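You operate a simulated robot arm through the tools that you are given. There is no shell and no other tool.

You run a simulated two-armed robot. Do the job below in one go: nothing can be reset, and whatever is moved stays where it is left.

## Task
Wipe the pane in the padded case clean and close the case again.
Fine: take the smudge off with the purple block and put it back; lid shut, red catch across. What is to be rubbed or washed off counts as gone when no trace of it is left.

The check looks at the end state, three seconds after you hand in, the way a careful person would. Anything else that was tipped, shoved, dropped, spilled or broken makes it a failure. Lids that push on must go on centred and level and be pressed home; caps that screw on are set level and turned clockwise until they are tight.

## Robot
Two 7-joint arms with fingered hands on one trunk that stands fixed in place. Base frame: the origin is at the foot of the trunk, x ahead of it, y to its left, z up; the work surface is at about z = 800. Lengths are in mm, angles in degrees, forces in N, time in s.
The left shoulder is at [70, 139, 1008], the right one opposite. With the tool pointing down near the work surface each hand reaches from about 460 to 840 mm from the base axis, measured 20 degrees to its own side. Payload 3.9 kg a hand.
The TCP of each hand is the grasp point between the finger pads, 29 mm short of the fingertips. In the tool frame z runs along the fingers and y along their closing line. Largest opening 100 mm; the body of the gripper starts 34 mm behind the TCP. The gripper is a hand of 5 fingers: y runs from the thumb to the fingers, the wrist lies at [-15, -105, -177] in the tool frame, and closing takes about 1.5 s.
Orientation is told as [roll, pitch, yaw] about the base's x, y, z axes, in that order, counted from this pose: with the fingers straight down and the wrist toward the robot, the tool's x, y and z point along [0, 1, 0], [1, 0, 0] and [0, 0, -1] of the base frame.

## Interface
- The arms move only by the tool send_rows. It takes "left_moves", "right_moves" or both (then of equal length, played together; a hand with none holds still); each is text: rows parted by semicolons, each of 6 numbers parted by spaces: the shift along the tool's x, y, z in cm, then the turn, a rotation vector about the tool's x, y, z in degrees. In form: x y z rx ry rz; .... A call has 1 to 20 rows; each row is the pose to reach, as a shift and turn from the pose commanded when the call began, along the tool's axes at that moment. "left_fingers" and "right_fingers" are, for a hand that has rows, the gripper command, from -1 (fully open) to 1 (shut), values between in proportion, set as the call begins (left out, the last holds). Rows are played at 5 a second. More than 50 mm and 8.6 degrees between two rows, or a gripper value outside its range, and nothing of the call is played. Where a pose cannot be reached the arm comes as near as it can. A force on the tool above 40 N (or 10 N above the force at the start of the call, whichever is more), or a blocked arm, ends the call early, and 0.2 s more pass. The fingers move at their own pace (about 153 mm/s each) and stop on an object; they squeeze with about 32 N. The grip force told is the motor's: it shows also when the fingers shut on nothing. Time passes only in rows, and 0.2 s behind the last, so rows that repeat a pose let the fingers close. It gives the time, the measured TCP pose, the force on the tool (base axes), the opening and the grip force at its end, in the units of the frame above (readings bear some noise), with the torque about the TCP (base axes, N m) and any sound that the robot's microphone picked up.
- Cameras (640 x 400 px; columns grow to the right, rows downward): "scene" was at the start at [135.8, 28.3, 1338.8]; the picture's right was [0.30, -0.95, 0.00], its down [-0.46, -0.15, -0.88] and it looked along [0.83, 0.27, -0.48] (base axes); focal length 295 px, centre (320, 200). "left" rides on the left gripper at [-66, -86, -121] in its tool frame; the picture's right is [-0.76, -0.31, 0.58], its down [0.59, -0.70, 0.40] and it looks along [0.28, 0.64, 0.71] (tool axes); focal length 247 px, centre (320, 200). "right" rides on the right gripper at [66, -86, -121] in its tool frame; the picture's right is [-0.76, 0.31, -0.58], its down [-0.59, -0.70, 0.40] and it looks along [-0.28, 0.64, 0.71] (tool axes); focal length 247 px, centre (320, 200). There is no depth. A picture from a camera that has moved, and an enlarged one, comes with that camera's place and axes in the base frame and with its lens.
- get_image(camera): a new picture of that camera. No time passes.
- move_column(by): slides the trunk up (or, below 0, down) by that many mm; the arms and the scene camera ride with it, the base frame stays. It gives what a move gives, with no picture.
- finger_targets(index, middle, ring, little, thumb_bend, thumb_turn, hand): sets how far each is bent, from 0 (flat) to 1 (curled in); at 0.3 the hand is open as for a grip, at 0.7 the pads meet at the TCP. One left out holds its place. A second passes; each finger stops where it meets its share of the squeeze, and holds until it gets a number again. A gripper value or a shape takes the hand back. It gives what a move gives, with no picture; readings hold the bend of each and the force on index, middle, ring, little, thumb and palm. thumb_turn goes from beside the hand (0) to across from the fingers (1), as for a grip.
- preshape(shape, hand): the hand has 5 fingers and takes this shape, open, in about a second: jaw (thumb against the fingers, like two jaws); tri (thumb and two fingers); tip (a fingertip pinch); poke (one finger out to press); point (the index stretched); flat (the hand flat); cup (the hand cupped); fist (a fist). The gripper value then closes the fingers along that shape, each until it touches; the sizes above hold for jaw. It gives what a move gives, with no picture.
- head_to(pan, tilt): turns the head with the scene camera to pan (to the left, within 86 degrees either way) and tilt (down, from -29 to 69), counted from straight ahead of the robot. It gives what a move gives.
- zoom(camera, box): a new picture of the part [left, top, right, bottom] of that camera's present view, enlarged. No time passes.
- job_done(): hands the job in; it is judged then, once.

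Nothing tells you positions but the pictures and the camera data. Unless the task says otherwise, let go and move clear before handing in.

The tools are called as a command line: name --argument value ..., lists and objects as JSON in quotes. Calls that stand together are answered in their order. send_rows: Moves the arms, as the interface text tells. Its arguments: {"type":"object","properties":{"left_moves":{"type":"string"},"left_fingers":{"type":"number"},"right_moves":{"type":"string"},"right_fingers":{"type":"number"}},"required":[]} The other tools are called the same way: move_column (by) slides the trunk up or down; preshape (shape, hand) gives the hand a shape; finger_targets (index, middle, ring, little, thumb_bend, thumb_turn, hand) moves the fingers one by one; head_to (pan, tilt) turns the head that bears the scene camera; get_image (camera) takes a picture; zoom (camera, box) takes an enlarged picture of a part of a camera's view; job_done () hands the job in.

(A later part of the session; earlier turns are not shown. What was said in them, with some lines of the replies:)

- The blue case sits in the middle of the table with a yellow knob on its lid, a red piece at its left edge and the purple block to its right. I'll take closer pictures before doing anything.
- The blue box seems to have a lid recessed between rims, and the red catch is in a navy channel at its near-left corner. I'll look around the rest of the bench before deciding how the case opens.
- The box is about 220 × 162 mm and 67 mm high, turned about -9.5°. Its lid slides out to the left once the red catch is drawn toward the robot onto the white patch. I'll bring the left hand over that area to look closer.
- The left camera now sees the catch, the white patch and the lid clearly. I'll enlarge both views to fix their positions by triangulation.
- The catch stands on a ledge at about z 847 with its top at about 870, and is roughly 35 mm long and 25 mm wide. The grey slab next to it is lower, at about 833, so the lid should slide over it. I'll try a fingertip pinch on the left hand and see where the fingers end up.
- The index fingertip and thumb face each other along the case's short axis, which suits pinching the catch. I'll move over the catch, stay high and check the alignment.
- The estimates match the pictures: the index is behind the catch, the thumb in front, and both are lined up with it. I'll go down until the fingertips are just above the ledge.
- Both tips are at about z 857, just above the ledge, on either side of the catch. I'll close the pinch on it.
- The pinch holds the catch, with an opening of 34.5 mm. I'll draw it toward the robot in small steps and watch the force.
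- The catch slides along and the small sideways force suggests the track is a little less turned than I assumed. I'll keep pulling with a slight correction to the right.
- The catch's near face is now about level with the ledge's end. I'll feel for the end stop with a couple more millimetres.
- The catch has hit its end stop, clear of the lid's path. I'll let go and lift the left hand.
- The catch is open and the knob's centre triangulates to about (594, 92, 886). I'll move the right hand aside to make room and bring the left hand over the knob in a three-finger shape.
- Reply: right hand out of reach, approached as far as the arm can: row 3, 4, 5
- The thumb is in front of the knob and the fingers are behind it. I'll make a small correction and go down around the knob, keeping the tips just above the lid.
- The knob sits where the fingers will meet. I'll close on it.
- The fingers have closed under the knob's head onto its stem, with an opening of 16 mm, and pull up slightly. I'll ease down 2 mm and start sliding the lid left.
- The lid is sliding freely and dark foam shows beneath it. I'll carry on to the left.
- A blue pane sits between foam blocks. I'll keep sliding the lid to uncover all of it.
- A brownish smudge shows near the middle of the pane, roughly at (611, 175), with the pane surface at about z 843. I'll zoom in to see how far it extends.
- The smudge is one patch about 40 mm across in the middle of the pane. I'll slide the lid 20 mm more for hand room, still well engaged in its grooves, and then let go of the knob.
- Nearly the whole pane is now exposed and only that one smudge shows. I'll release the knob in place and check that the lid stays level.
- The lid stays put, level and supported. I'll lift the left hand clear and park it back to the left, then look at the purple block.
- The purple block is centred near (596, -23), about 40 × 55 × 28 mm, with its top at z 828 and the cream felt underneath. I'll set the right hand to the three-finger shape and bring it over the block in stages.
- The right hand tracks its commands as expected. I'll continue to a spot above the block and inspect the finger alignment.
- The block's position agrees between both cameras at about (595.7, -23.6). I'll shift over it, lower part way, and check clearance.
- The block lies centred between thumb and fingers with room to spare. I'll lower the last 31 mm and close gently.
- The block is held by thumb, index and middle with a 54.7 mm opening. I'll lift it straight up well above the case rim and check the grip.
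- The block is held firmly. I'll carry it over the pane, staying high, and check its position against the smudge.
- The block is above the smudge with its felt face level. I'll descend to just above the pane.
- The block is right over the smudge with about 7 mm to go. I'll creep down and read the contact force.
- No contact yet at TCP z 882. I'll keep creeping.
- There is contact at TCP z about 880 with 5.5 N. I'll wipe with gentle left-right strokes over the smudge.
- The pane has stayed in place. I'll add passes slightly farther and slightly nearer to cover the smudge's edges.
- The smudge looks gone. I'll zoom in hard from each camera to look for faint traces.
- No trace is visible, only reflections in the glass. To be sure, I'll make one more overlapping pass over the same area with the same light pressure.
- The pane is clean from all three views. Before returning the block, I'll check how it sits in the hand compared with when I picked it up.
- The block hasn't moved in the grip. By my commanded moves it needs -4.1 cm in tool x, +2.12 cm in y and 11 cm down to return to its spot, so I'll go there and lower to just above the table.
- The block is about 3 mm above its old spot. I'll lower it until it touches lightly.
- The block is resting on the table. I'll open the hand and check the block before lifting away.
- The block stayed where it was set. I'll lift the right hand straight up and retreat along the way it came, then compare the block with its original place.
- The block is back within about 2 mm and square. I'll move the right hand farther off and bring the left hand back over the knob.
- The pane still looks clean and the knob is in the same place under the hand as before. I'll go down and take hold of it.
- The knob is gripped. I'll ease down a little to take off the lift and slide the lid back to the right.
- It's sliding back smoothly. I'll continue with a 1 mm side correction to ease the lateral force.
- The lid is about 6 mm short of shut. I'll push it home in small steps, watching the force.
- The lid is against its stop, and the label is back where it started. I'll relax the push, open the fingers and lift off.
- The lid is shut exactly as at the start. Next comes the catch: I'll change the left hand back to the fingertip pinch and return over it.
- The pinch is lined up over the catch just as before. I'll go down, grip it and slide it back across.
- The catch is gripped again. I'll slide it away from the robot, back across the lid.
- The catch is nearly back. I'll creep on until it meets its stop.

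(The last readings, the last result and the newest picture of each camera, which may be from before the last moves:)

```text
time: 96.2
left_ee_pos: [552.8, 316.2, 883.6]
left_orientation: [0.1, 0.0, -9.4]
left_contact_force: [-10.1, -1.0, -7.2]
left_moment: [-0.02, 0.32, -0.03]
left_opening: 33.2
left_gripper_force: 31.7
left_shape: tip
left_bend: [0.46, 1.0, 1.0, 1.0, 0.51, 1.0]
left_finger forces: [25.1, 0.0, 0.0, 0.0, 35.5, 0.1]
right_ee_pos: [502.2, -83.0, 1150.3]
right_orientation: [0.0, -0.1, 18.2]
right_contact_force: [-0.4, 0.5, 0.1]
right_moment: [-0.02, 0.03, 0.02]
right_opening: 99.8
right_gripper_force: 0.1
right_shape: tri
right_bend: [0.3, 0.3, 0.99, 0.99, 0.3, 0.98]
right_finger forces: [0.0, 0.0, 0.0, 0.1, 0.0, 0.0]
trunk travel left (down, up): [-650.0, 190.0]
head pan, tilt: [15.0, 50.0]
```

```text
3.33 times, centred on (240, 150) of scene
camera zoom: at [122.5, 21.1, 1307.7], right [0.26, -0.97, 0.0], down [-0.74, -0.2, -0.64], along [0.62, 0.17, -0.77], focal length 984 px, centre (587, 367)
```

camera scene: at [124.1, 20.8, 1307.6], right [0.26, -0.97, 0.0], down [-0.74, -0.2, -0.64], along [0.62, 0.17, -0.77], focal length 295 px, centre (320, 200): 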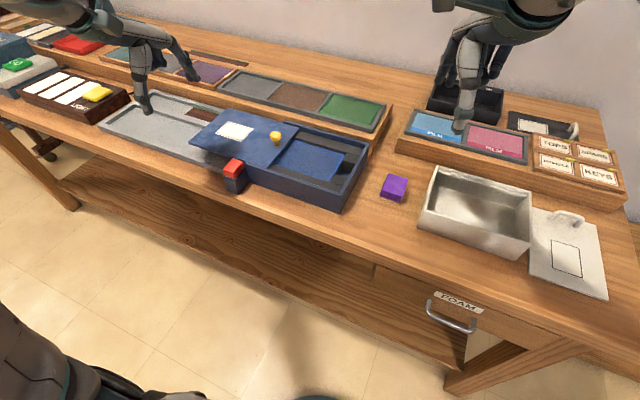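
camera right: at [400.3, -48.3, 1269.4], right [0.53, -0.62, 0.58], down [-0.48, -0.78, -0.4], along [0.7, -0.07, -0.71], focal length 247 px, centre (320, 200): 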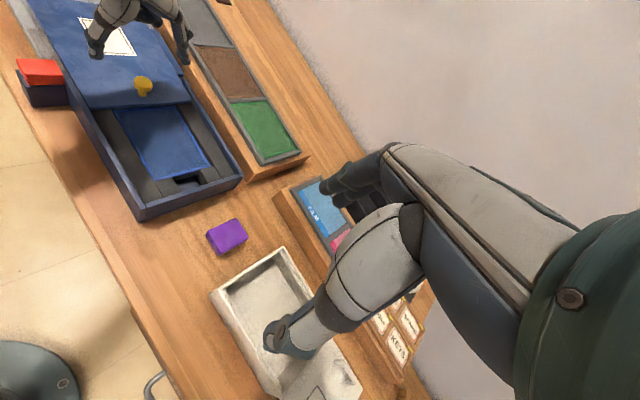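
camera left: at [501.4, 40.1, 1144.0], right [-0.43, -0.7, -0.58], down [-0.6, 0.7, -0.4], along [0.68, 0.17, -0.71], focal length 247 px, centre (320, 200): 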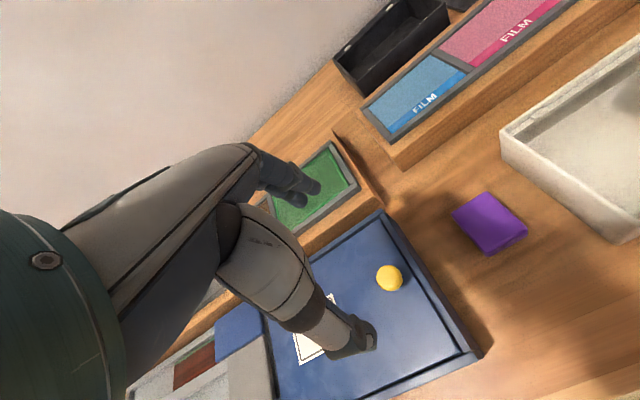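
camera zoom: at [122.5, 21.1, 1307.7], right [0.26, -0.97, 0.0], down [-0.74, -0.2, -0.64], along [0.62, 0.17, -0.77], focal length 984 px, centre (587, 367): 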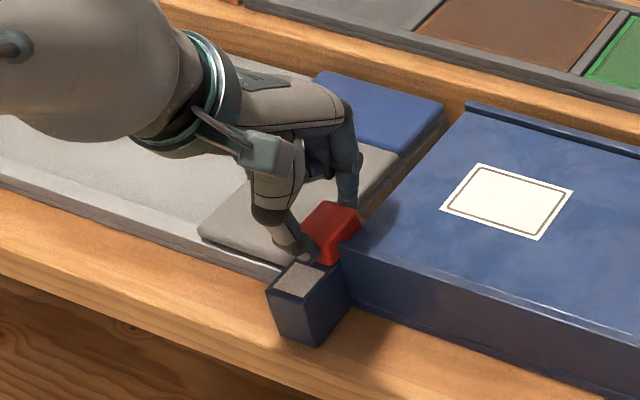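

The catch is at its far stop, with 10 N of resistance. I'll relax, open the pinch, lift off and pull back.

send_rows --left_moves "0 -0.15 0 0 0 0; 0 -0.15 0 0 0 0; 0 -0.15 0 0 0 0; 0 -0.15 0 0 0 0; 0 -0.15 0 0 0 0; 0 -0.15 -2 0 0 0; 0 -0.15 -5 0 0 0; 0 -0.15 -9 0 0 0; 0 -0.15 -14 0 0 0; 3 -3 -17 0 0 0; 6 -6 -17 0 0 0; 6 -6 -17 0 0 0" --left_fingers -1

get_image --camera "scene"

zoom --camera "scene" --box '[200, 95, 420, 232]'

zoom --camera "left" --box '[300, 60, 640, 320]'

zoom --camera "right" --box '[0, 20, 280, 270]'

```text
refused: row 10 steps farther than a row can; nothing moved
```

```text
taken
camera scene: at [122.5, 21.1, 1307.7], right [0.26, -0.97, 0.0], down [-0.74, -0.2, -0.64], along [0.62, 0.17, -0.77], focal length 295 px, centre (320, 200)
```

scene: 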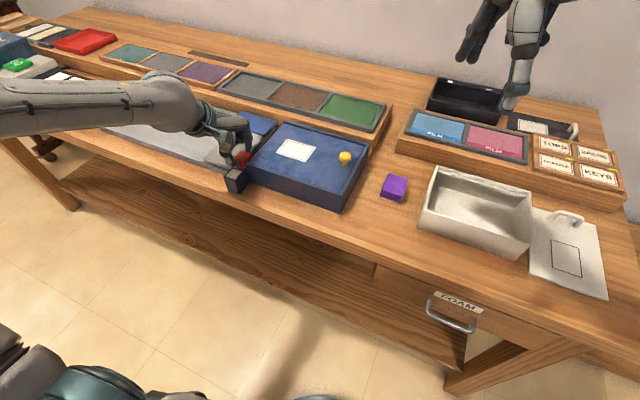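

```text
2.91 times, centred on (310, 164) of scene
camera zoom: at [122.5, 21.1, 1307.7], right [0.26, -0.97, 0.0], down [-0.74, -0.2, -0.64], along [0.62, 0.17, -0.77], focal length 858 px, centre (349, 306)
```

zoom: 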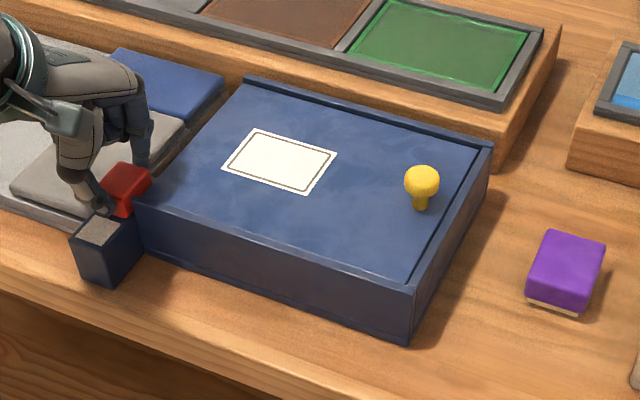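

```text
1.54 times, centred on (470, 190) of left
camera zoom: at [457.2, 265.8, 1006.0], right [-0.43, -0.7, -0.58], down [-0.6, 0.7, -0.4], along [0.68, 0.17, -0.71], focal length 380 px, centre (89, 215)
```

zoom: 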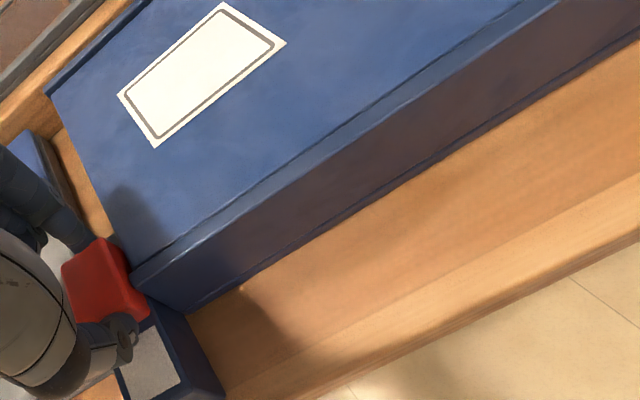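

```text
1.60 times, centred on (140, 145) of right
camera zoom: at [399.5, -47.4, 1269.7], right [0.53, -0.62, 0.58], down [-0.48, -0.78, -0.4], along [0.7, -0.07, -0.71], focal length 395 px, centre (608, 288)
```

zoom: 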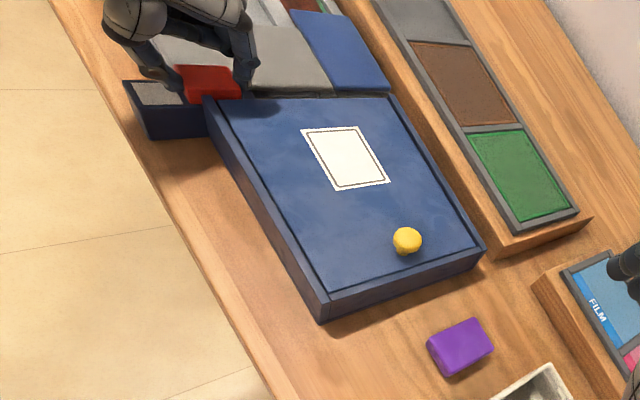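

The call was refused because one row stepped too far, so nothing moved. I'll send the release and lift again with shorter steps.

send_rows --left_moves "0 -0.15 0 0 0 0; 0 -0.15 0 0 0 0; 0 -0.15 0 0 0 0; 0 -0.15 0 0 0 0; 0 -0.15 0 0 0 0; 0 -0.15 0 0 0 0; 0 -0.15 -2 0 0 0; 0 -0.15 -5 0 0 0; 0 -0.15 -9 0 0 0; 0 -0.15 -13 0 0 0; 1.5 -2 -15 0 0 0; 4 -4.5 -17 0 0 0; 6 -6 -17 0 0 0; 6 -6 -17 0 0 0" --left_fingers -1

get_image --camera "scene"

zoom --camera "scene" --box '[200, 95, 420, 232]'

zoom --camera "left" --box '[300, 60, 640, 320]'

zoom --camera "right" --box '[0, 20, 280, 270]'

```text
time: 99.2
left_ee_pos: [502.0, 383.0, 1055.9]
left_orientation: [0.1, -0.1, -9.4]
left_contact_force: [-0.2, -0.4, -0.2]
left_moment: [0.0, 0.01, 0.02]
left_opening: 100.0
left_gripper_force: 0.1
left_shape: tip
left_bend: [0.3, 0.98, 0.99, 0.99, 0.3, 0.98]
left_finger forces: [0.0, 0.0, 0.0, 0.1, 0.0, 0.0]
right_ee_pos: [502.3, -84.9, 1149.3]
right_orientation: [-0.1, 0.0, 18.2]
right_contact_force: [0.1, 1.0, 0.0]
right_moment: [0.03, -0.01, -0.03]
right_opening: 99.9
right_gripper_force: 0.1
right_shape: tri
right_bend: [0.3, 0.3, 0.99, 0.99, 0.3, 0.98]
right_finger forces: [0.1, 0.0, 0.0, 0.1, 0.0, 0.1]
trunk travel left (down, up): [-650.0, 190.0]
head pan, tilt: [15.0, 50.0]
```

```text
taken
camera scene: at [123.6, 20.1, 1307.6], right [0.26, -0.97, 0.0], down [-0.74, -0.2, -0.64], along [0.62, 0.17, -0.77], focal length 295 px, centre (320, 200)
```

scene: 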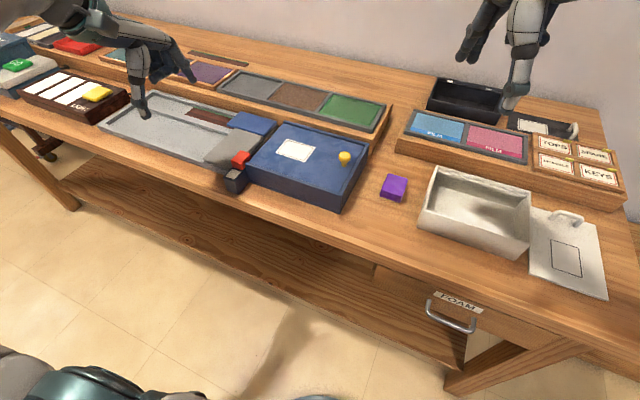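

```text
2.91 times, centred on (310, 164) of scene
camera zoom: at [123.6, 20.1, 1307.6], right [0.26, -0.97, 0.0], down [-0.74, -0.2, -0.64], along [0.62, 0.17, -0.77], focal length 858 px, centre (349, 306)
```

zoom: 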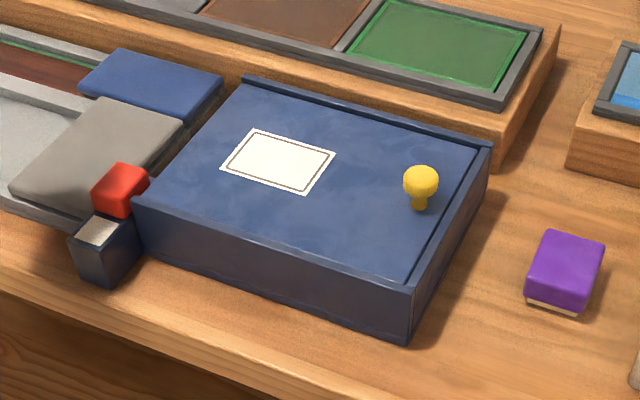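

```text
1.54 times, centred on (470, 190) of left
camera zoom: at [407.2, 332.9, 1177.7], right [-0.43, -0.7, -0.58], down [-0.6, 0.7, -0.4], along [0.68, 0.17, -0.71], focal length 380 px, centre (89, 215)
```

zoom: 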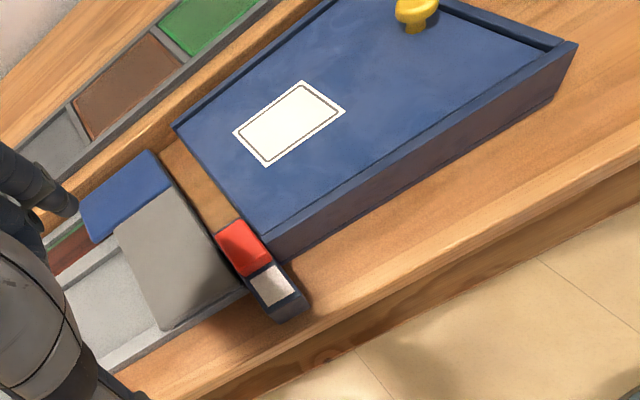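

```text
1.60 times, centred on (140, 145) of right
camera zoom: at [400.6, -48.5, 1269.3], right [0.53, -0.62, 0.58], down [-0.48, -0.78, -0.4], along [0.7, -0.07, -0.71], focal length 395 px, centre (608, 288)
```

zoom: 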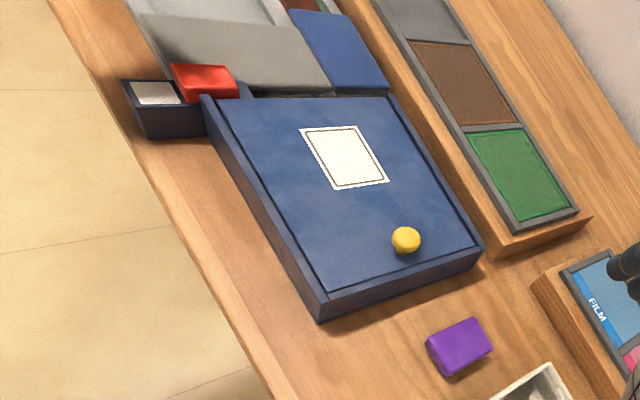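

The lid is shut, the red catch lies across as it did at the start, the purple block is back in its place, and nothing else has moved. Both hands are clear, so I'm handing in.

job_done

```text
The job is handed in.
```

The pane is wiped clean and the case is closed again. I've handed the job in, and no result has come back yet.

- **Pane:** I wiped the smudge with the purple block, going over it twice. No trace showed from any of the three cameras, only reflections in the glass.
- **Block:** It stands felt-side down, within about 2 mm of where it started.
- **Case:** The lid is pushed home against its stop. The red catch is back across it, also against its stop.
- **Rest of the bench:** Nothing else looks moved in the last pictures, and both hands are empty and clear of everything.
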